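You operate a simulated robot arm through the tools that you are given. There is no shell and no other tool.

You run a simulated robot arm. Do the job below in one go: nothing can be reset, and whatever is moved stays where it is left.

TASK
The red-tab shim is too thin: swap it for the one that fills the gap.
Fine: pull it out, press the white button for the gap, push that size home, gauge again to 0.0; clamp stays shut.

It is judged by the outcome, as a careful person would: the job done as asked, and still so three seconds after it is handed in. It fails if anything else is knocked over, pushed out of place, dropped, spilled or broken.

THE ROBOT
A 6-joint arm with a two-finger parallel gripper, fixed in place. Base frame: the origin is on the floor under the middle of its stand, x ahead of it, y to its left, z up; the work surface is at about z = 880. Lengths are in mm, angles in rad, forces in N, time in s.
With the tool pointing down near the work surface it reaches from about 360 to 860 mm from the base axis. Its first joint turns from -2.007 to 2.007 rad. Payload 3.43 kg.
The tool frame sits at the grasp point between the pads (the TCP): z along the fingers, y along the line on which they close. The tips reach 34 mm beyond it. The gripper opens to 128 mm. The fingers are 24 mm wide and 12 mm thick; the gripper's body (48 by 130 mm) begins 96 mm behind the TCP.
Orientation is that of the tool frame in the base frame, as a unit quaternion [x, y, z, w]. With the fingers straight down and closing along the base's y, the tool's x points along the base's -x, its y along +y and its z along -z.

THE INTERFACE
- The arm moves only by the tool send_rows. Its argument "commands" is text: rows parted by semicolons, each of 7 numbers parted by spaces: the shift along the tool's x, y, z in units of 20 mm (1.0 is 20 mm), then the turn, a rotation vector about the tool's x, y, z in units of 5 degrees (1.0 is 5 degrees), then the opening, from 0 (shut) to 1 (fully open). In form: dx dy dz ax ay az claw; .... A call has 1 to 20 rows; each row shifts and turns the commanded pose from where the row before left it, along the tool's axes as they then stand. A call with a number of a shift or a turn outside -1 to 1 is refused whole. Each row takes 0.2 s and may step no farther than 50 mm and 0.15 rad from the row before; otherwise, or with a gripper value out of range, the whole call is refused. Where a pose cannot be reached the arm comes as near as it can. A force on the tool above 90 N (or 10 N above the force at the start of the call, whichever is more), or a blocked arm, ends the call early, and 0.2 s more pass. The fingers move at their own pace (about 108 mm/s each) and stop on an object; they squeeze with about 40 N. The grip force told is the motor's: it shows also when the fingers shut on nothing. Time passes only in rows, and 0.2 s behind the last, so rows that do not move let the fingers close. It gives the time, the measured TCP pose, the force on the tool (base axes), the opening and the grip force at its end, in the units of the frame above (readings bear some noise), with the torque about the TCP (base axes, N m) and any sound that the robot's microphone picked up.
- Cameras (640 x 400 px; columns grow to the right, rows downward): "scene" is fixed at [399.1, -501.1, 1638.7]; the picture's right is [-0.05, 1.00, 0.00], its down [0.98, 0.05, -0.18] and it looks along [-0.18, -0.01, -0.98] (base axes); focal length 226 px, centre (320, 200). "wrist" rides on the gripper at [76, -11, -160] in the tool frame; the picture's right is [0.15, 0.99, 0.00], its down [-0.88, 0.13, -0.46] and it looks along [-0.45, 0.07, 0.89] (tool axes); focal length 234 px, centre (320, 200).
- grab_frame(camera): a new picture of that camera. It takes no simulated time.
- lift_body(by): moves the trunk up (or, below 0, down) by that many mm; the arm rides with it, the base frame stays. It gives what a move gives, with no picture.
- measure_at(camera, pixels): for up to 12 pixels [column, row] of the newest picture of that camera ("zoom" is the newest enlarged one), the place [x, y, z] in the base frame of the surface seen there, good to about 2 mm. It takes no simulated time.
- zoom(camera, box): a new picture of the part [left, top, right, bottom] of that camera's present view, enlarged. It takes no simulated time.
- hand_in(): hands the job in; it is judged then, once.

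Leave the gripper open and the arm clear of the work at the hand-in unless told otherwise.

The tools are called as name(argument=value, ...) on one line, values as JSON. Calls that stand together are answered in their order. send_rows: Moves the arm, as the interface text tells. Its arguments: {"type":"object","properties":{"commands":{"type":"string"}},"required":["commands"]} The other tools are called the same way: lift_body (by) moves the trunk up or down; grab_frame (camera) takes a picture; measure_at (camera, pixels) gives the place of the surface under pixels of a picture; zoom (camera, box) takes an enlarged picture of a part of a camera's view; hand_in () hands the job in.

At the start:

```text
t: 0.0
tcp_pos: [200.4, -469.0, 1202.9]
orientation: [0.001, 1.0, 0.0, 0.0]
wrist_force: [0.1, 0.1, -0.5]
ft_torque: [0.01, 0.0, -0.01]
finger_gap: 128.4
grip_force: 0.0
trunk travel left (down, up): [-675.0, 115.0]
```

scene: 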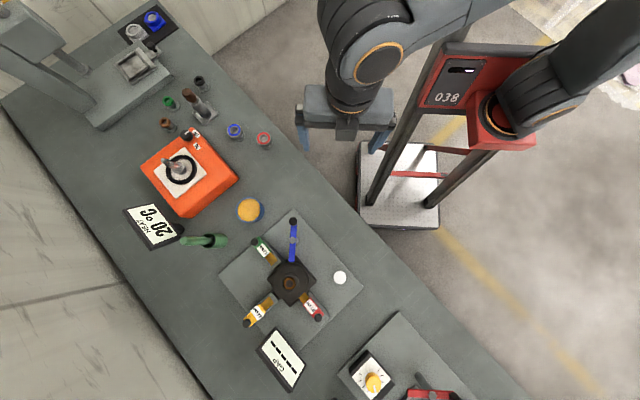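
wrist: 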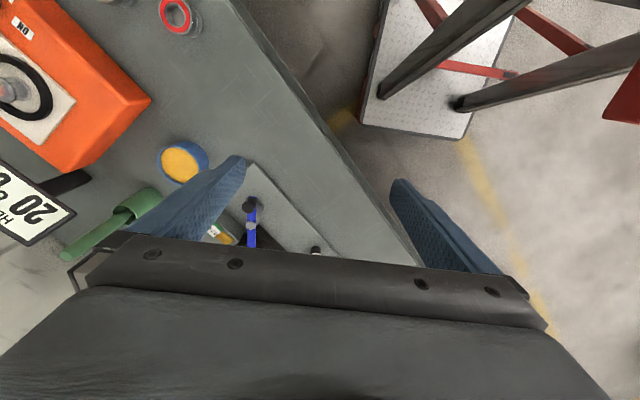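

I see a fixture around (290,280) with a dark center, tabs in green, yellow and red, a blue lever, a white button at (339,277), and a GAP display at (283,360). I'll zoom in to see the details.

zoom(camera="scene", box=[210, 200, 370, 300])

zoom(camera="scene", box=[230, 290, 406, 400])

```text
4.00 times, centred on (290, 250) of scene
```

zoom: 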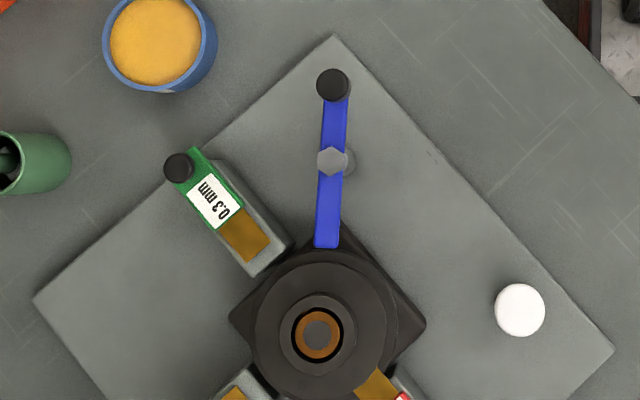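

```text
3.64 times, centred on (318, 345) of scene
```

zoom: 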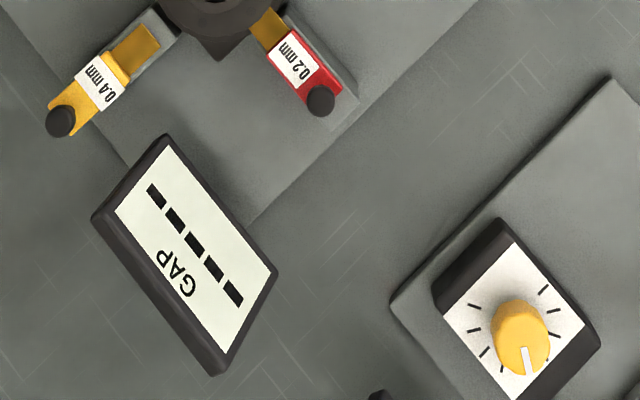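

The three shims read 0.3 mm (green), 0.4 mm (yellow) and 0.2 mm (red, pushed into the tower), each with a black knob on its outer end. I'll zoom in tighter to measure the knobs, guides, tower and button.

zoom(camera="scene", box=[234, 260, 346, 330])

```text
5.71 times, centred on (290, 295) of scene
```

zoom: 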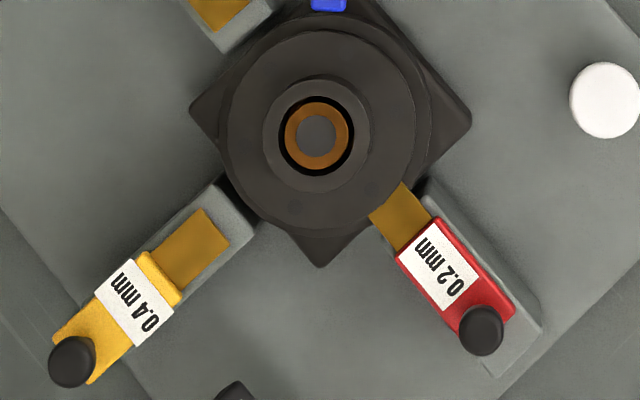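

I'm measuring in this zoom: the red knob at (481,330), the red tab's corners, the blade at (400,215), the guide, the tower, the yellow knob at (72,362) and the button at (604,100).

measure_at(camera="zoom", pixels=[[481, 322], [440, 265], [400, 215], [525, 340], [500, 368], [72, 355], [132, 302], [195, 247], [604, 98], [316, 135], [370, 100], [400, 80]])

measure_at(camera="zoom", pixels=[[320, 262], [195, 105], [465, 110], [220, 190], [240, 225], [445, 200], [530, 325], [350, 310], [560, 200], [435, 225], [512, 310], [60, 335]])

```text
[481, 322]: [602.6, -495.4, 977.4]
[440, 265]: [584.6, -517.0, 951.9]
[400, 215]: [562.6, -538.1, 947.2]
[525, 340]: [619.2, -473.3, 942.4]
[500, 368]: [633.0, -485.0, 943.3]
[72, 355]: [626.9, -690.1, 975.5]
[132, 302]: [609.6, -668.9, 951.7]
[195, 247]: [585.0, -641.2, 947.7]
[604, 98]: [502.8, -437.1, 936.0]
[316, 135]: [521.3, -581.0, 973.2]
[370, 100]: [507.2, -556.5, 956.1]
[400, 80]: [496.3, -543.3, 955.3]
```

```text
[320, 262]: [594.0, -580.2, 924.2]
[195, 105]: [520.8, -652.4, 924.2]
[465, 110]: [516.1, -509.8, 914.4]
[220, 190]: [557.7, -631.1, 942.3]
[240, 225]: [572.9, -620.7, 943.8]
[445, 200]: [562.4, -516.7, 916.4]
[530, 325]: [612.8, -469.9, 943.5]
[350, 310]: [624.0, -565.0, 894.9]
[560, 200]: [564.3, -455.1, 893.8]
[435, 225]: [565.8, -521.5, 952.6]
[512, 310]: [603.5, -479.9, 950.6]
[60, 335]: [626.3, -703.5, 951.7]
```

Plate top is at z≈894, guides at 943, tabs at 952 and knob tops at 977. Next I'll measure the green shim, the lever and the surroundings from another zoom.

zoom(camera="scene", box=[234, 205, 346, 275])

```text
5.71 times, centred on (290, 240) of scene
```

zoom: 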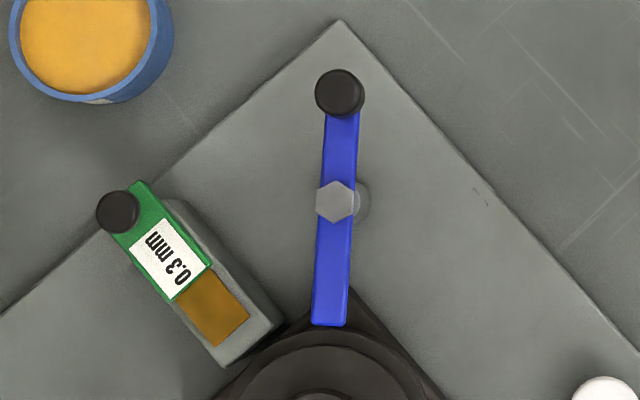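

Here I'm measuring the green knob at (117,210), its tab, blade and guide, the lever knob at (340,90), the bolt at (336,202), and the can at (90,45).

measure_at(camera="zoom", pixels=[[117, 208], [165, 255], [215, 310], [260, 320], [225, 355], [340, 90], [336, 202], [332, 310], [90, 45], [150, 185], [110, 240], [345, 150]])

```text
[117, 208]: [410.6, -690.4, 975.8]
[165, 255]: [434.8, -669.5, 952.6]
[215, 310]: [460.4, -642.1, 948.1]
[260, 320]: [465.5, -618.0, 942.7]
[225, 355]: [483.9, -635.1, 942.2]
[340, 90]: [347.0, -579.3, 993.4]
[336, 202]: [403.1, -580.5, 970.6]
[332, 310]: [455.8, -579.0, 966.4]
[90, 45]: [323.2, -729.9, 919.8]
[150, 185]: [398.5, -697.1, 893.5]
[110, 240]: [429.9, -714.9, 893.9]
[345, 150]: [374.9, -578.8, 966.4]
```

The shims slide radially at 45° diagonals around the tower centre (521,-579). Red is at r≈117 (home), while green and yellow are parked at r≈155. First I'll turn the tool 45° so the fingers close along red's radial, staying high above everything.

send_rows(commands="0 0 0 0 0 1 1; 0 0 0 0 0 1 1; 0 0 0 0 0 1 1; 0 0 0 0 0 1 1; 0 0 0 0 0 1 1; 0 0 0 0 0 1 1; 0 0 0 0 0 1 1; 0 0 0 0 0 1 1; 0 0 0 0 0 1 1; 0 0 0 0 0 0 1")

```text
t: 2.2
tcp_pos: [201.0, -468.4, 1202.7]
orientation: [0.384, 0.923, 0.001, 0.001]
wrist_force: [0.0, -0.7, 0.6]
ft_torque: [0.0, 0.01, 0.03]
finger_gap: 127.8
grip_force: 0.2
trunk travel left (down, up): [-675.0, 115.0]
```

The orientation is right: tool y lies along (0.71,0.70). Now I'll travel at z≈1200 to above the red knob (603,-495), with the fingers narrowing to about 50 mm.

send_rows(commands="-0.948 0.833 0 0 0 0 0.4; -0.948 0.833 0 0 0 0 0.4; -0.948 0.833 0 0 0 0 0.4; -0.948 0.833 0 0 0 0 0.4; -0.948 0.833 0 0 0 0 0.4; -0.948 0.833 0 0 0 0 0.4; -0.948 0.833 0 0 0 0 0.4; -0.948 0.833 0 0 0 0 0.4; -0.948 0.833 0 0 0 0 0.4; -0.948 0.833 0 0 0 0 0.4; -0.948 0.833 0 0 0 0 0.4; -0.948 0.833 0 0 0 0 0.4; -0.948 0.833 0 0 0 0 0.4; -0.948 0.833 0 0 0 0 0.4; -0.948 0.833 0 0 0 0 0.4; -0.948 0.833 0 0 0 0 0.4; 0 0 0 0 0 0 0.4")

```text
t: 5.8
tcp_pos: [604.6, -494.3, 1203.6]
orientation: [0.383, 0.924, 0.0, 0.0]
wrist_force: [-0.2, 0.1, -0.7]
ft_torque: [-0.03, 0.0, 0.01]
finger_gap: 51.2
grip_force: 0.1
trunk travel left (down, up): [-675.0, 115.0]
```

I'm at (604.6,-494.3,1203.6). I'll take a wrist picture to check the view.

grab_frame(camera="wrist")

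grab_frame(camera="scene")

```text
taken
```

wrist: 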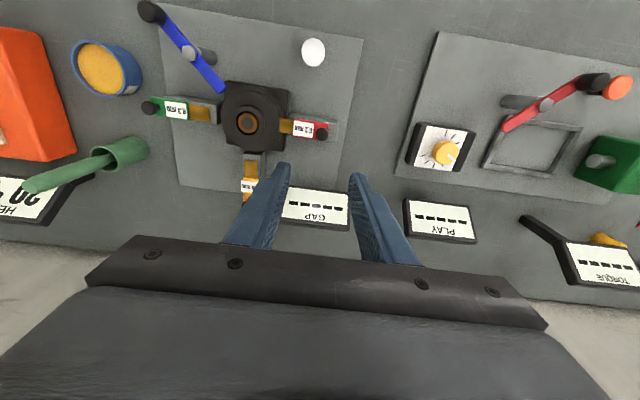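

```text
taken
```

scene: 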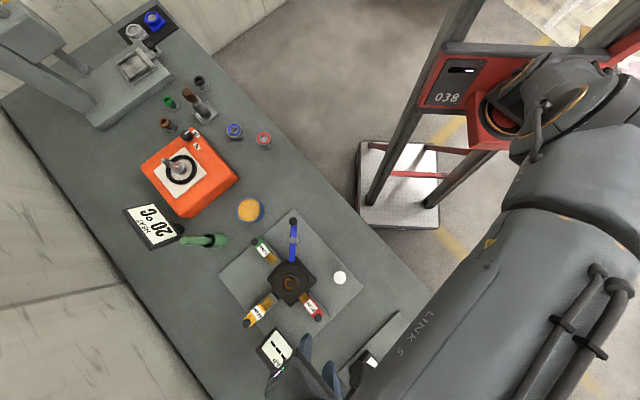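

The red knob shows at about (322,133) in the wrist view. I'll zoom there to measure it more exactly.

zoom(camera="wrist", box=[130, 70, 360, 214])

```text
2.78 times, centred on (245, 142) of wrist
```

zoom: 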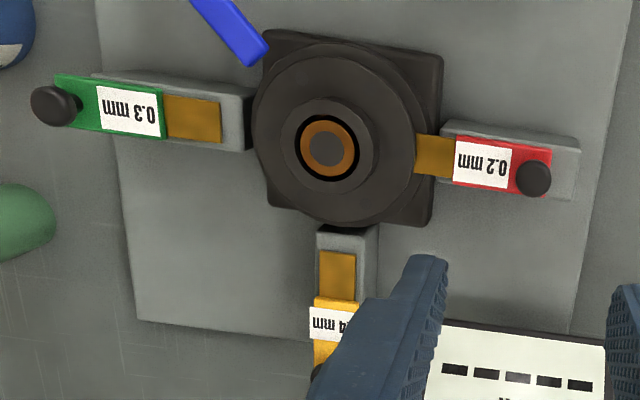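

The knob is a short cylinder on the tab's end. I'm measuring its top at (535,172) along with its neighbours.

measure_at(camera="zoom", pixels=[[535, 172], [520, 178], [548, 172], [535, 163], [535, 192], [485, 165], [435, 155], [52, 98], [570, 175], [340, 150], [300, 90], [395, 170]])

```text
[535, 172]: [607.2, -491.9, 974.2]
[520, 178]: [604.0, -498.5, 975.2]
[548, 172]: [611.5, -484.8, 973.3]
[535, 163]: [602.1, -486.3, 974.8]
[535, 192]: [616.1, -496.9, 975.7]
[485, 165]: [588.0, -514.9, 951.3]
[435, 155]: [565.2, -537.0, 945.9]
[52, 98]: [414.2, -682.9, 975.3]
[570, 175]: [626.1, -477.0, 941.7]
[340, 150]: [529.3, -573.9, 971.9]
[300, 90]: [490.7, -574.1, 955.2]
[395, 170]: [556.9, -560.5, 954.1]
```

Red knob centre is about (607,-492) with its top at z≈975, so r≈121. I'll descend to z≈1010, with the fingertips near the knob's top height, then check again.

send_rows(commands="0 0.166 1 0 0 0 0.4; 0 0 1 0 0 0 0.4; 0 0 1 0 0 0 0.4; 0 0 1 0 0 0 0.4; 0 0 1 0 0 0 0.4; 0 0 1 0 0 0 0.4; 0 0 1 0 0 0 0.4; 0 0 1 0 0 0 0.4; 0 0 1 0 0 0 0.4; 0 0 0.2 0 0 0 0.4; 0 0 0 0 0 0 0.4")

grab_frame(camera="wrist")

```text
t: 8.2
tcp_pos: [606.4, -491.3, 1019.2]
orientation: [0.383, 0.924, 0.0, 0.0]
wrist_force: [-0.9, -0.5, -0.3]
ft_torque: [-0.01, 0.03, -0.01]
finger_gap: 51.1
grip_force: 0.0
trunk travel left (down, up): [-675.0, 115.0]
```

```text
taken
```

wrist: 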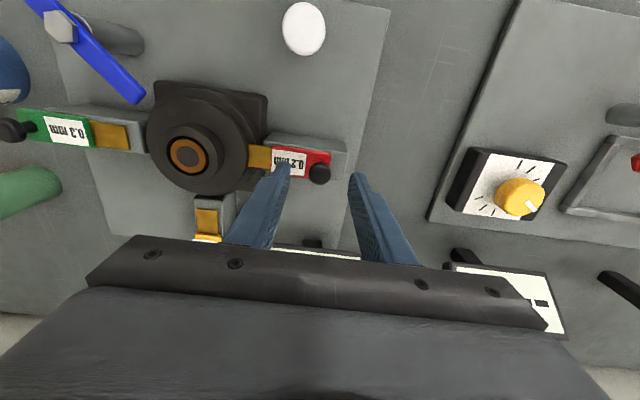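

The fingertips at (280,170) and (357,180) straddle the knob at (320,173). A close zoom will confirm its position.

zoom(camera="wrist", box=[240, 120, 400, 220])

measure_at(camera="wrist", pixels=[[319, 166], [319, 178], [310, 172], [328, 172], [303, 160], [340, 150], [335, 185]])

```text
4.00 times, centred on (320, 170) of wrist
```

zoom: 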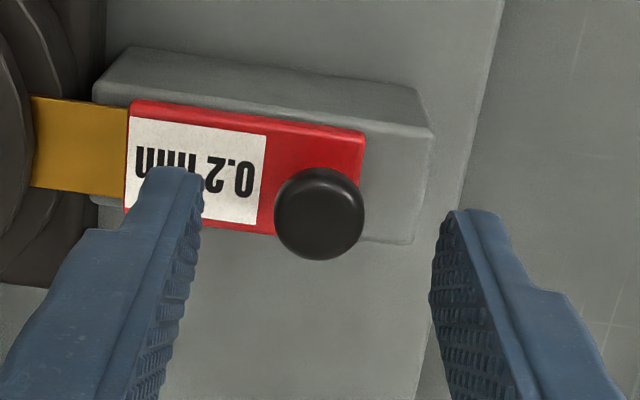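

```text
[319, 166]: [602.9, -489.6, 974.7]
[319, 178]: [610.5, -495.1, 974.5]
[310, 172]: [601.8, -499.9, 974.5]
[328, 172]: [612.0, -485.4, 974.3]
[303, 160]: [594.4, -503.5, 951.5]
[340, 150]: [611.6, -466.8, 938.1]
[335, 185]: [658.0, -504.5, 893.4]
```

Knob centre is (606.8,-492.4), matching the TCP to within 1 mm. I'll lower to z≈992 so the tips sit about 6 mm above the tab, then close.

send_rows(commands="0 0 0.7 0 0 0 0.4; 0 0 0.66 0 0 0 0.4; 0 0 0 0 0 0 0.4; 0 0 0 0 0 0 0.1; 0 0 0 0 0 0 0.05; 0 0 0 0 0 0 0.05")

grab_frame(camera="wrist")

```text
t: 9.6
tcp_pos: [607.7, -492.9, 992.9]
orientation: [0.383, 0.924, 0.0, 0.0]
wrist_force: [-0.5, 0.0, -1.1]
ft_torque: [0.0, 0.0, -0.02]
finger_gap: 20.6
grip_force: 44.9
trunk travel left (down, up): [-675.0, 115.0]
```

```text
taken
```

wrist: 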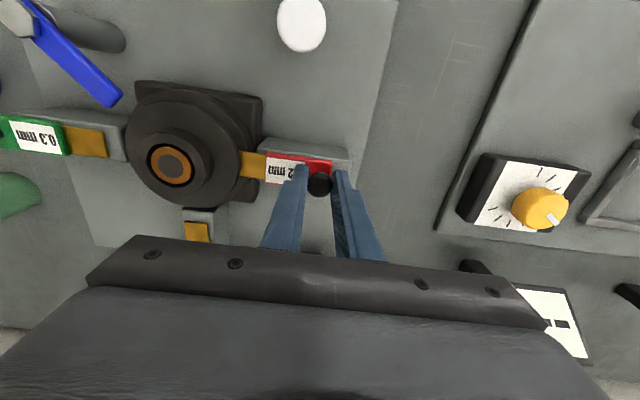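

Gripped, with a gap of 20.6 and about 45 N. I'll pull radially outward along tool +y, slowly, 20 mm first.

send_rows(commands="0 0.1 0 0 0 0 0.05; 0 0.15 0 0 0 0 0.05; 0 0.25 0 0 0 0 0.05; 0 0.25 0 0 0 0 0.05; 0 0.25 0 0 0 0 0.05")

grab_frame(camera="wrist")

```text
t: 10.8
tcp_pos: [620.9, -478.7, 993.4]
orientation: [0.382, 0.924, 0.001, 0.0]
wrist_force: [-2.3, 1.5, -2.1]
ft_torque: [0.14, 0.12, 0.01]
finger_gap: 20.6
grip_force: 45.3
trunk travel left (down, up): [-675.0, 115.0]
```

```text
taken
```

wrist: 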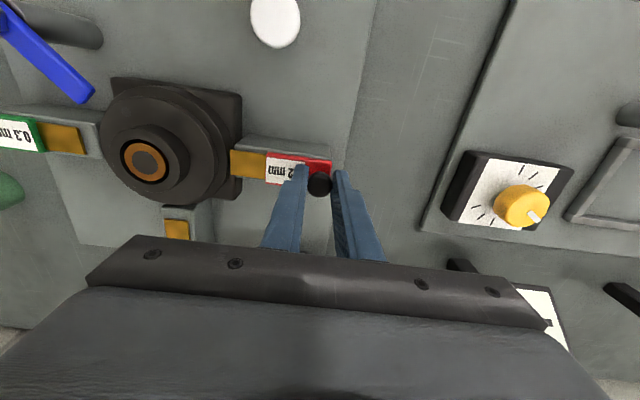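

The shim slides freely: 19 mm moved at low force. I'll pull another 18 mm to match the parked positions of the other two.

send_rows(commands="0 0.25 0 0 0 0 0.05; 0 0.25 0 0 0 0 0.05; 0 0.2 0 0 0 0 0.05; 0 0.2 0 0 0 0 0.05; 0 0 0 0 0 0 0.05")

grab_frame(camera="wrist")

zoom(camera="wrist", box=[80, 80, 400, 280])

```text
t: 12.0
tcp_pos: [631.2, -467.1, 992.0]
orientation: [0.383, 0.924, -0.001, 0.0]
wrist_force: [-19.1, -7.1, 1.5]
ft_torque: [-0.22, 0.51, -0.16]
finger_gap: 20.7
grip_force: 44.7
trunk travel left (down, up): [-675.0, 115.0]
```

```text
taken
```

wrist: 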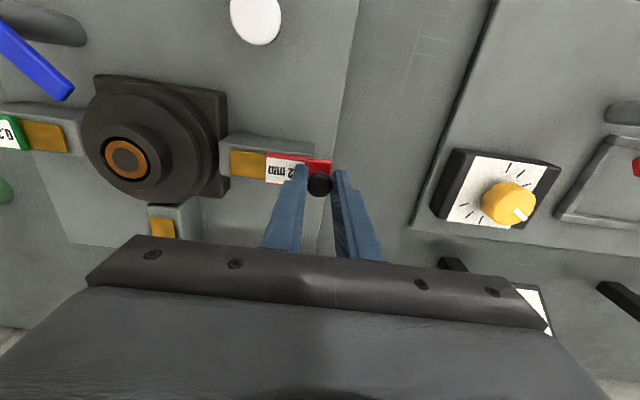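

```text
2.00 times, centred on (240, 180) of wrist
```

zoom: 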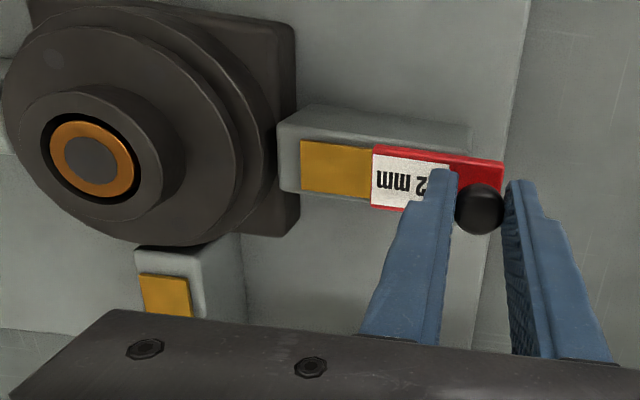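

The shim reached its end stop at about 35 mm, with a radial force of 18 N, and the blade is fully out of the tower on its guide. I'll back off 3 mm to unload, open, then rise.

send_rows(commands="0 -0.15 0 0 0 0 0.05; 0 0 0 0 0 0 0.05; 0 0 0 0 0 0 0.4; 0 0 0 0 0 0 0.4; 0 0 -0.5 0 0 0 0.4; 0 0 -1 0 0 0 0.4; 0 0 -1 0 0 0 0.4; 0 0 -1 0 0 0 0.4; 0 0 0 0 0 0 0.4")

grab_frame(camera="wrist")

```text
t: 14.0
tcp_pos: [630.5, -468.0, 1062.8]
orientation: [0.383, 0.924, 0.0, 0.0]
wrist_force: [-0.6, -0.3, 0.4]
ft_torque: [0.0, 0.01, -0.02]
finger_gap: 51.0
grip_force: 0.1
trunk travel left (down, up): [-675.0, 115.0]
```

```text
taken
```

wrist: 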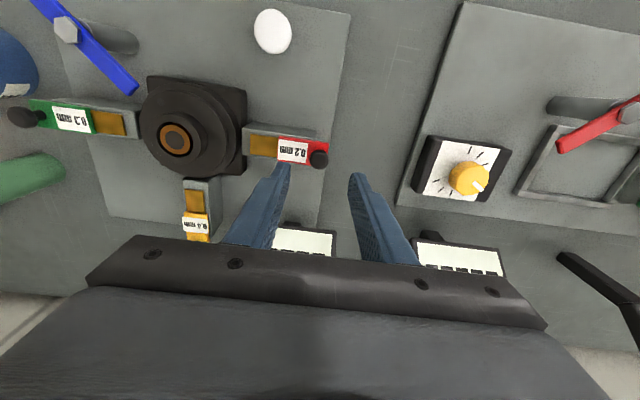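

Red is parked out. Next is the white button; I'm measuring its top at about (272,30) in the wrist view.

measure_at(camera="wrist", pixels=[[272, 30], [262, 30], [282, 30], [272, 18], [272, 44], [272, 52], [300, 60]])

zoom(camera="wrist", box=[220, 0, 332, 70])

```text
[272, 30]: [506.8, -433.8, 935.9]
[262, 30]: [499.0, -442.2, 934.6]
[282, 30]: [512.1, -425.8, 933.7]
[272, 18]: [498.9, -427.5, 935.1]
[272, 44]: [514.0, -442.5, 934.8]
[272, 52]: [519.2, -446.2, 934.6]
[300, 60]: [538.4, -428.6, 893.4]
```

```text
5.71 times, centred on (276, 35) of wrist
```

zoom: 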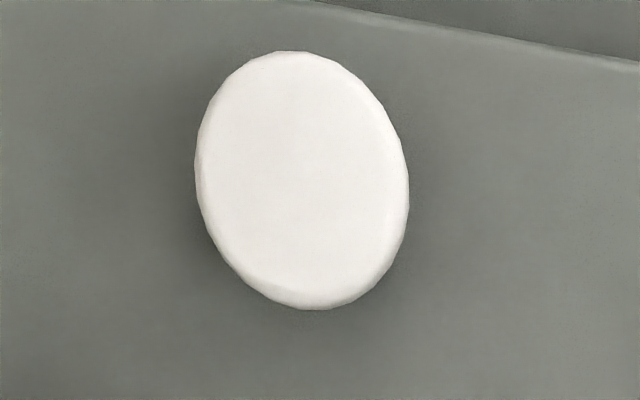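

The button's centre is about (505.5,-435), top at z≈935. I'll shut the fingers, move above it, and come down to z≈983 with the tips about 14 mm above.

send_rows(commands="0.8 -0.467 0 0 0 0 0; 0.8 -0.467 0 0 0 0 0; 0.8 -0.467 0 0 0 0 0; 0.8 -0.467 0 0 0 0 0; 0.8 -0.467 0 0 0 0 0; 0.8 -0.467 0 0 0 0 0; 0.8 -0.467 0 0 0 0 0; 0 0 1 0 0 0 0; 0 0 1 0 0 0 0; 0 0 1 0 0 0 0; 0 0 1 0 0 0 0; 0 0 0 0 0 0 0")

grab_frame(camera="wrist")

```text
t: 16.6
tcp_pos: [507.0, -435.7, 982.1]
orientation: [0.383, 0.924, 0.0, 0.0]
wrist_force: [-0.1, -0.1, 0.2]
ft_torque: [-0.01, -0.02, 0.01]
finger_gap: 0.0
grip_force: 32.4
trunk travel left (down, up): [-675.0, 115.0]
```

```text
taken
```

wrist: 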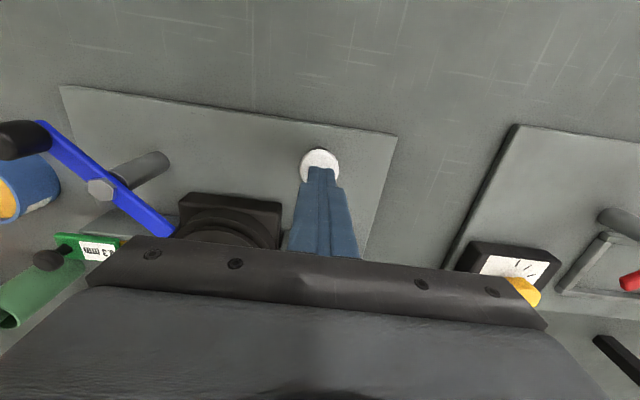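

The shut tips are right over the button at (320,160). I'll press slowly: 12 mm to near contact, then small 2 mm steps.

send_rows(commands="0 0 0.3 0 0 0 0; 0 0 0.3 0 0 0 0; 0 0 0.1 0 0 0 0; 0 0 0.1 0 0 0 0; 0 0 0.1 0 0 0 0; 0 0 0 0 0 0 0")

grab_frame(camera="scene")

```text
t: 18.0
tcp_pos: [507.4, -433.5, 963.7]
orientation: [0.382, 0.924, 0.0, 0.0]
wrist_force: [0.1, 0.1, 0.8]
ft_torque: [0.0, 0.02, 0.03]
finger_gap: 0.1
grip_force: 32.2
trunk travel left (down, up): [-675.0, 115.0]
```

```text
taken
```

scene: 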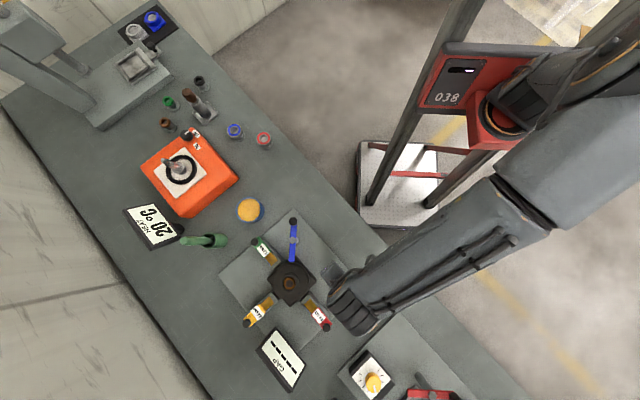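

Tips are nominally at 930, but the force is still only about 1 N and the display still reads dashes. I'll keep pressing in small steps.

send_rows(commands="0 0 0.1 0 0 0 0; 0 0 0.1 0 0 0 0; 0 0 0 0 0 0 0")

zoom(camera="scene", box=[230, 310, 342, 380])

grab_frame(camera="wrist")

```text
t: 18.8
tcp_pos: [506.2, -435.3, 960.6]
orientation: [0.383, 0.924, 0.001, 0.0]
wrist_force: [1.1, 0.8, 3.0]
ft_torque: [0.06, -0.01, 0.02]
finger_gap: 0.2
grip_force: 32.6
trunk travel left (down, up): [-675.0, 115.0]
```

```text
5.71 times, centred on (286, 345) of scene
```

zoom: 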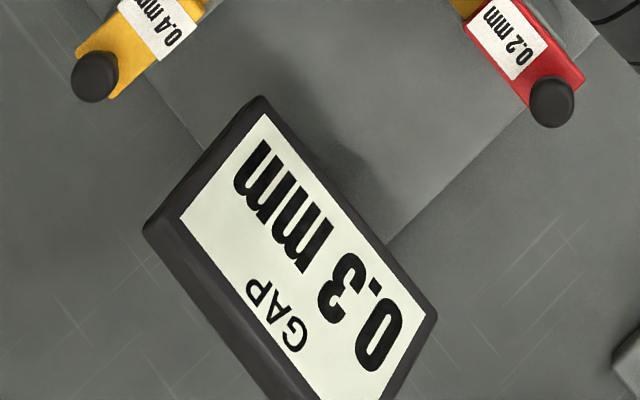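

```text
taken
```

wrist: 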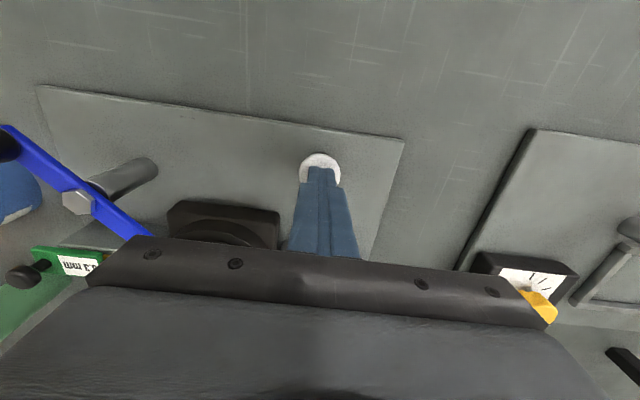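

The display reads "GAP 0.3 mm", so the green 0.3 mm shim is the one needed. I'll lift off the button and look at the display once more.

send_rows(commands="0 0 -0.5 0 0 0 0; 0 0 -1 0 0 0 0; 0 0 -1 0 0 0 0; 0 0 -1 0 0 0 0; 0 0 -1 0 0 0 0; 0 0 -0.5 0 0 0 0; 0 0 0 0 0 0 0")

grab_frame(camera="scene")

grab_frame(camera="wrist")

```text
t: 20.4
tcp_pos: [507.2, -435.3, 1060.8]
orientation: [0.383, 0.924, 0.0, 0.0]
wrist_force: [0.7, -0.4, 0.8]
ft_torque: [-0.03, -0.01, 0.0]
finger_gap: 0.0
grip_force: 32.5
trunk travel left (down, up): [-675.0, 115.0]
```

```text
taken
```

scene: 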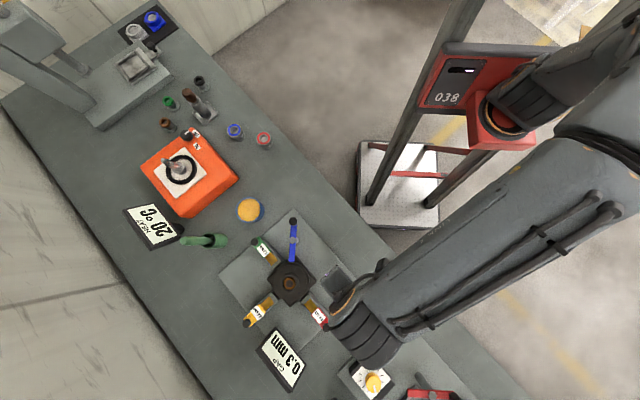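

```text
taken
```

wrist: 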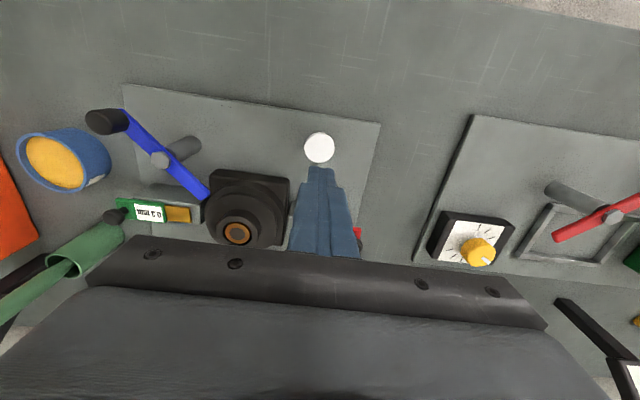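

The display holds 0.3 mm. Before going to the green shim, I'll check the heights of neighbouring items: the green cylinder near (205,240), the orange can and the lever.

zoom(camera="scene", box=[170, 185, 298, 265])

measure_at(camera="scene", pixels=[[222, 240], [212, 239], [190, 240], [215, 233], [215, 246], [247, 210], [239, 220], [263, 242], [293, 222], [225, 233]])

```text
5.00 times, centred on (234, 225) of scene
```

zoom: 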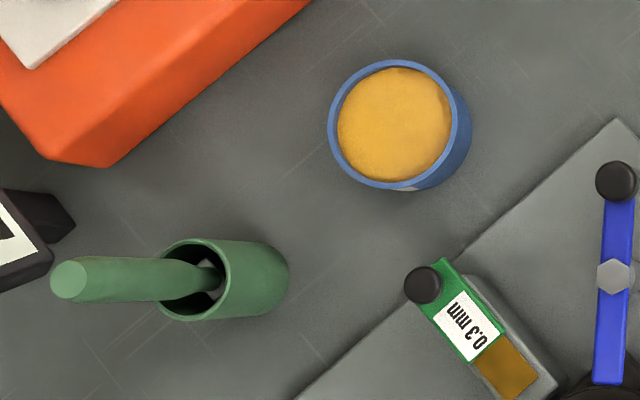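

```text
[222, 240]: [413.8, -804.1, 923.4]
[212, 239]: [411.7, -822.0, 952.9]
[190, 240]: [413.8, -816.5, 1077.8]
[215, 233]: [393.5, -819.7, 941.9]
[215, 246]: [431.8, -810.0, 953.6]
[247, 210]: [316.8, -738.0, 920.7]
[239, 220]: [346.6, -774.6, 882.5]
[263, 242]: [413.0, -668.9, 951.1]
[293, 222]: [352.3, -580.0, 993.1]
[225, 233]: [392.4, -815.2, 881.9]
```

The tool handle standing in the green holder at about (413,-817) reaches z≈1078, clear of the gripper's body with this approach. I'll travel at z≈1080 to above the green knob at about (412,-688), opening to 51 mm on the way.

send_rows(commands="0 0 -1 0 0 0 0.4; -0.398 -0.879 0 0 0 0 0.4; -0.398 -0.879 0 0 0 0 0.4; -0.398 -0.879 0 0 0 0 0.4; -0.398 -0.879 0 0 0 0 0.4; -0.398 -0.879 0 0 0 0 0.4; -0.398 -0.879 0 0 0 0 0.4; -0.398 -0.879 0 0 0 0 0.4; -0.398 -0.879 0 0 0 0 0.4; -0.398 -0.879 0 0 0 0 0.4; -0.398 -0.879 0 0 0 0 0.4; -0.398 -0.879 0 0 0 0 0.4; -0.398 -0.879 0 0 0 0 0.4; -0.398 -0.879 0 0 0 0 0.4; -0.398 -0.879 0 0 0 0 0.4; 0 0 0 0 0 0 0.4")

grab_frame(camera="wrist")

```text
t: 23.8
tcp_pos: [410.1, -687.9, 1080.5]
orientation: [0.382, 0.924, 0.0, 0.0]
wrist_force: [0.0, 0.1, -0.4]
ft_torque: [-0.01, -0.05, 0.0]
finger_gap: 51.1
grip_force: 0.0
trunk travel left (down, up): [-675.0, 115.0]
```

```text
taken
```

wrist: 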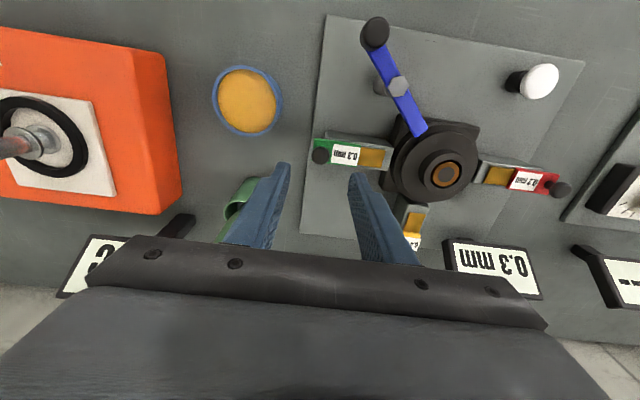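

The green knob is at about (321,155), between the fingers. I'll zoom and measure it.

measure_at(camera="wrist", pixels=[[321, 155], [315, 155], [327, 155], [321, 149], [321, 160], [345, 155], [240, 200], [268, 175]])

zoom(camera="wrist", box=[220, 100, 412, 220])

```text
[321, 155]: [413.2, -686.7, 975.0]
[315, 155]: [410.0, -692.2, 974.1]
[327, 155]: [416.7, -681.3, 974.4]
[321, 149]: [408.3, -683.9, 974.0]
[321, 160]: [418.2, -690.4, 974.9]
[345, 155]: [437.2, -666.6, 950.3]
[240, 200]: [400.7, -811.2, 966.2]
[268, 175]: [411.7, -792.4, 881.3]
```

```text
3.33 times, centred on (316, 160) of wrist
```

zoom: 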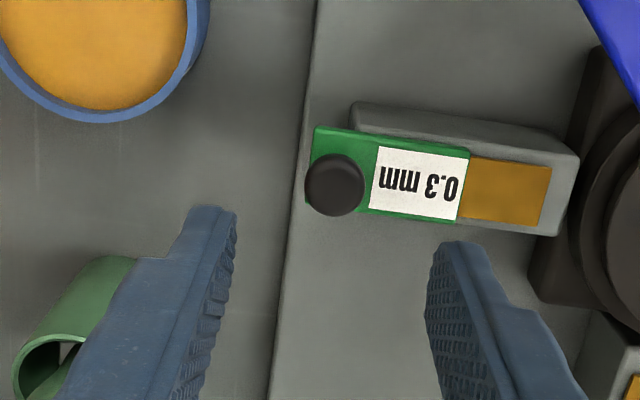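

Green knob centre is about (412.5,-686), about 3 mm inward of the TCP. I'll correct that, lower to z≈992 and close.

send_rows(commands="0 0.15 1 0 0 0 0.4; 0 0 1 0 0 0 0.4; 0 0 1 0 0 0 0.4; 0 0 0.9 0 0 0 0.4; 0 0 0.5 0 0 0 0.4; 0 0 0 0 0 0 0.4")

zoom(camera="wrist", box=[220, 120, 412, 240])

```text
t: 25.2
tcp_pos: [413.5, -685.0, 992.5]
orientation: [0.383, 0.924, 0.002, 0.0]
wrist_force: [0.1, 0.2, -0.4]
ft_torque: [-0.02, -0.02, -0.03]
finger_gap: 51.3
grip_force: 0.0
trunk travel left (down, up): [-675.0, 115.0]
```

```text
3.33 times, centred on (316, 180) of wrist
```

zoom: 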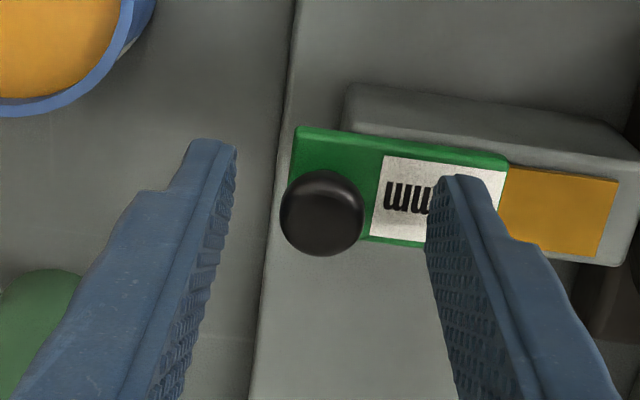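

The fingers straddle the knob well. Closing now.

send_rows(commands="0 0 0 0 0 0 0.1; 0 0 0 0 0 0 0.05; 0 0 0 0 0 0 0.05")

```text
t: 26.0
tcp_pos: [412.0, -686.5, 992.0]
orientation: [0.382, 0.924, 0.001, 0.0]
wrist_force: [1.2, -0.6, -1.1]
ft_torque: [-0.05, -0.02, -0.01]
finger_gap: 20.5
grip_force: 45.2
trunk travel left (down, up): [-675.0, 115.0]
```

Gripped with a gap of 20.5 and 45 N. I'll push green inward along tool +y, slowly, 20 mm first.

send_rows(commands="0 0.1 0 0 0 0 0.05; 0 0.15 0 0 0 0 0.05; 0 0.25 0 0 0 0 0.05; 0 0.25 0 0 0 0 0.05; 0 0.25 0 0 0 0 0.05")

zoom(camera="wrist", box=[240, 80, 496, 240])

```text
t: 27.2
tcp_pos: [427.6, -672.3, 992.9]
orientation: [0.383, 0.924, -0.001, 0.0]
wrist_force: [-0.9, 1.1, 0.7]
ft_torque: [0.15, 0.23, 0.0]
finger_gap: 20.6
grip_force: 45.0
trunk travel left (down, up): [-675.0, 115.0]
```

```text
2.50 times, centred on (368, 160) of wrist
```

zoom: 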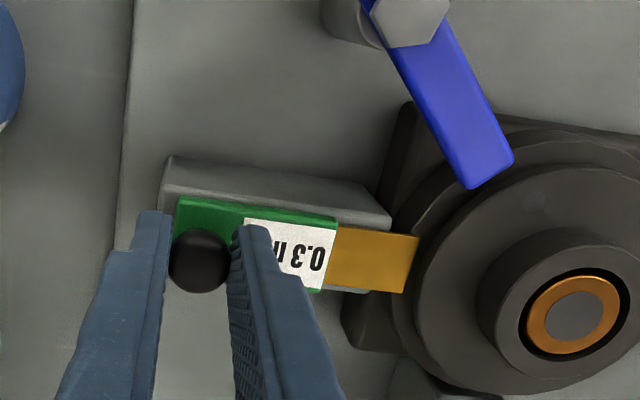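

The blade is just at the tower's gap and the force is small. I'll push further in 3 mm steps.

send_rows(commands="0 0.15 0 0 0 0 0.05; 0 0.15 0 0 0 0 0.05; 0 0.15 0 0 0 0 0.05; 0 0.15 0 0 0 0 0.05; 0 0 0 0 0 0 0.05")

zoom(camera="wrist", box=[240, 80, 496, 240])

```text
t: 28.4
tcp_pos: [436.3, -662.9, 993.6]
orientation: [0.383, 0.924, 0.0, 0.0]
wrist_force: [-1.3, 0.2, 2.2]
ft_torque: [-0.16, -0.11, 0.0]
finger_gap: 20.9
grip_force: 44.7
trunk travel left (down, up): [-675.0, 115.0]
```

```text
2.50 times, centred on (368, 160) of wrist
```

zoom: 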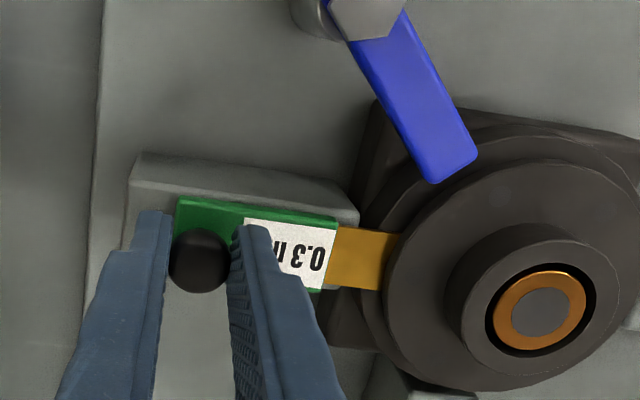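

About 34 mm in, with no stop felt yet. I'll continue in 1–2 mm steps until the stop pushes back.

send_rows(commands="0 0.08 0 0 0 0 0.05; 0 0.08 0 0 0 0 0.05; 0 0 0 0 0 0 0.05")

```text
t: 29.2
tcp_pos: [437.2, -663.1, 992.6]
orientation: [0.384, 0.923, -0.001, 0.0]
wrist_force: [-6.2, -10.8, 1.0]
ft_torque: [-0.48, 0.03, -0.05]
finger_gap: 20.6
grip_force: 45.3
trunk travel left (down, up): [-675.0, 115.0]
```

The push-back is about 12 N at (437,-663), matching the expected home position. I'll press one more small step to make sure it's seated.

send_rows(commands="0 0.08 0 0 0 0 0.05; 0 0.08 0 0 0 0 0.05; 0 0 0 0 0 0 0.05")

zoom(camera="wrist", box=[240, 80, 496, 240])

```text
t: 30.0
tcp_pos: [437.1, -661.2, 992.2]
orientation: [0.384, 0.923, 0.0, 0.0]
wrist_force: [-24.8, -29.8, 0.8]
ft_torque: [-1.02, 0.4, -0.18]
finger_gap: 20.4
grip_force: 44.9
trunk travel left (down, up): [-675.0, 115.0]
```

```text
2.50 times, centred on (368, 160) of wrist
```

zoom: 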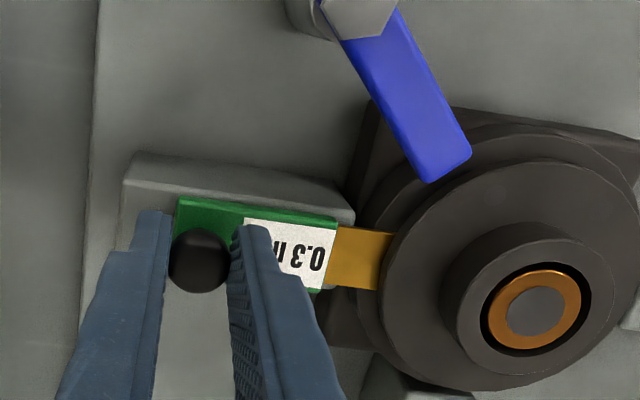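

It's firmly against the stop at about 39 N. I'll relax 2.4 mm of the command so nothing drags, open the fingers and rise straight up.

send_rows(commands="0 -0.12 0 0 0 0 0.05; 0 0 0 0 0 0 0.05; 0 0 0 0 0 0 0.4; 0 0 0 0 0 0 0.4; 0 0 -0.5 0 0 0 0.4; 0 0 -1 0 0 0 0.4; 0 0 -1 0 0 0 0.4; 0 0 -1 0 0 0 0.4; 0 0 -1 0 0 0 0.4; 0 0 0 0 0 0 0.4")

grab_frame(camera="wrist")

```text
t: 32.2
tcp_pos: [438.3, -659.6, 1081.5]
orientation: [0.382, 0.924, 0.001, 0.0]
wrist_force: [-0.1, 0.0, 0.0]
ft_torque: [-0.03, 0.02, 0.03]
finger_gap: 51.1
grip_force: 0.0
trunk travel left (down, up): [-675.0, 115.0]
```

```text
taken
```

wrist: 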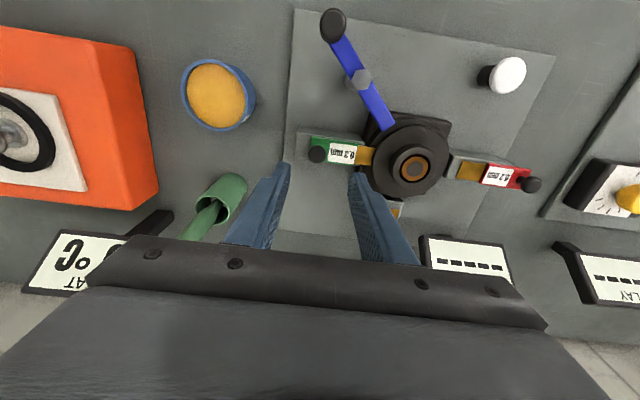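

Green is home, red is out, and the display has cleared to dashes. Back to the button: I'll shut the fingers, travel at z≈1081 to (506.5,-435), then descend to z≈983.

send_rows(commands="0.461 0.8625 0 0 0 0 0; 0.461 0.8625 0 0 0 0 0; 0.461 0.8625 0 0 0 0 0; 0.461 0.8625 0 0 0 0 0; 0.461 0.8625 0 0 0 0 0; 0.461 0.8625 0 0 0 0 0; 0.461 0.8625 0 0 0 0 0; 0.461 0.8625 0 0 0 0 0; 0.461 0.8625 0 0 0 0 0; 0.461 0.8625 0 0 0 0 0; 0.461 0.8625 0 0 0 0 0; 0.461 0.8625 0 0 0 0 0; 0 0 1 0 0 0 0; 0 0 1 0 0 0 0; 0 0 1 0 0 0 0; 0 0 1 0 0 0 0; 0 0 0.9 0 0 0 0; 0 0 0 0 0 0 0")

grab_frame(camera="wrist")

```text
t: 36.0
tcp_pos: [506.4, -436.6, 983.2]
orientation: [0.382, 0.924, 0.0, 0.0]
wrist_force: [0.4, 0.6, -0.2]
ft_torque: [-0.01, 0.02, -0.02]
finger_gap: 0.0
grip_force: 33.1
trunk travel left (down, up): [-675.0, 115.0]
```

```text
taken
```

wrist: 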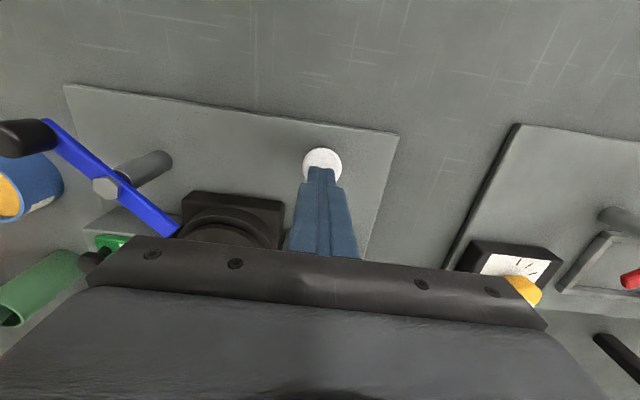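

The tips are over the button again. I'll press the same 22–23 mm in small final steps.

send_rows(commands="0 0 0.35 0 0 0 0; 0 0 0.35 0 0 0 0; 0 0 0.1 0 0 0 0; 0 0 0.1 0 0 0 0; 0 0 0.1 0 0 0 0; 0 0 0.1 0 0 0 0; 0 0 0.05 0 0 0 0; 0 0 0 0 0 0 0")

zoom(camera="scene", box=[230, 310, 342, 380])

```text
t: 37.8
tcp_pos: [506.4, -436.9, 961.8]
orientation: [0.382, 0.924, 0.0, 0.0]
wrist_force: [-2.1, -0.9, 2.0]
ft_torque: [-0.03, 0.05, 0.01]
finger_gap: 0.0
grip_force: 32.7
trunk travel left (down, up): [-675.0, 115.0]
```

```text
5.71 times, centred on (286, 345) of scene
```

zoom: 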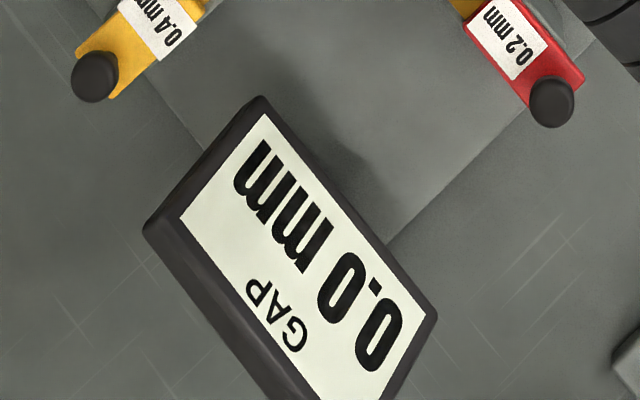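

The display reads "GAP 0.0 mm". I'll lift off the button, rise well clear, open the gripper and draw back toward the robot.

send_rows(commands="0 0 -0.5 0 0 0 0; 0 0 -1 0 0 0 0; 0 0 -1 0 0 0 0; 0 0 -1 0 0 0 0; 0 0 -1 0 0 0 0; 0 0 -1 0 0 0 0; 0 0 -1 0 0 0 0; 0 0 -1 0 0 0 0.5; 0 0 -1 0 0 0 1; 0.9 0 -1 0 0 0 1; 0.9 0 -1 0 0 0 1; 0.9 0 -1 0 0 0 1; 0.9 0 0 0 0 0 1; 0.9 0 0 0 0 0 1; 0.9 0 0 0 0 0 1; 0.9 0 0 0 0 0 1; 0 0 0 0 0 0 1")

grab_frame(camera="scene")

grab_frame(camera="wrist")

```text
t: 41.4
tcp_pos: [417.3, -347.4, 1191.6]
orientation: [0.383, 0.924, 0.0, 0.0]
wrist_force: [-0.3, 0.1, 0.5]
ft_torque: [-0.05, -0.01, 0.0]
finger_gap: 128.1
grip_force: 0.1
trunk travel left (down, up): [-675.0, 115.0]
```

```text
taken
```

scene: 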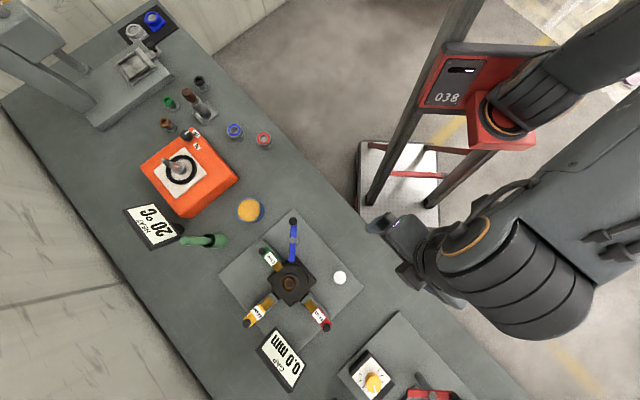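

```text
taken
```

wrist: 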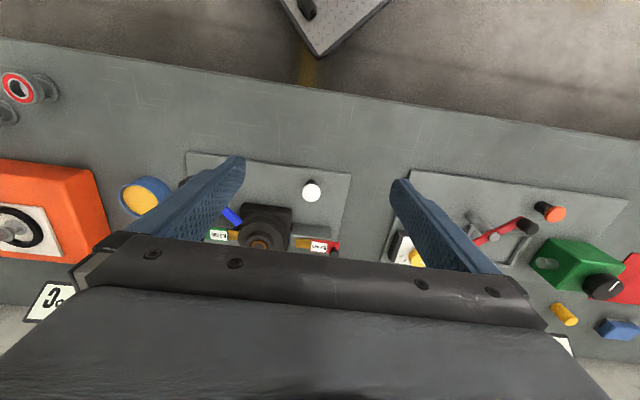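

The arm is clear with the gripper open and the display still shows 0.0 mm. One last zoom will check the fixture and the clamp lever.

zoom(camera="scene", box=[202, 210, 378, 320])

measure_at(camera="scene", pixels=[[293, 222], [292, 254], [322, 325], [247, 322]])

```text
3.64 times, centred on (290, 265) of scene
```

zoom: 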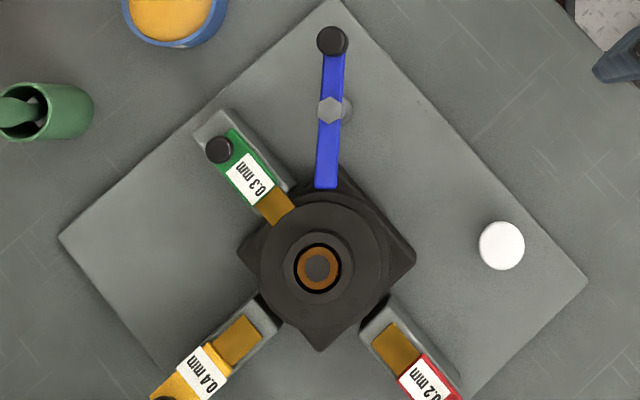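

```text
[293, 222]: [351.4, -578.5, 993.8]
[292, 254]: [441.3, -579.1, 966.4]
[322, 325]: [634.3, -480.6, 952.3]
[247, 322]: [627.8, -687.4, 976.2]
```

Everything checks out:
- **Green 0.3 mm:** fully in.
- **Red 0.2 mm:** parked out on its guide.
- **Yellow:** not moved.
- **Clamp lever:** still shut, same place and height as before.
- **Display:** 0.0 mm.

The arm is clear with the gripper open, so I'm handing in.

hand_in()

```text
The job is handed in.
```

The red 0.2 mm shim is out and the green 0.3 mm shim is in its place. With red pulled, the gauge read a gap of 0.3 mm, so I pushed green in until it stopped firmly. The second gauge reading was 0.0 mm.

The clamp stayed shut and the yellow shim wasn't touched. Red is parked on its own guide, and I handed the job in with the arm clear and the gripper open.
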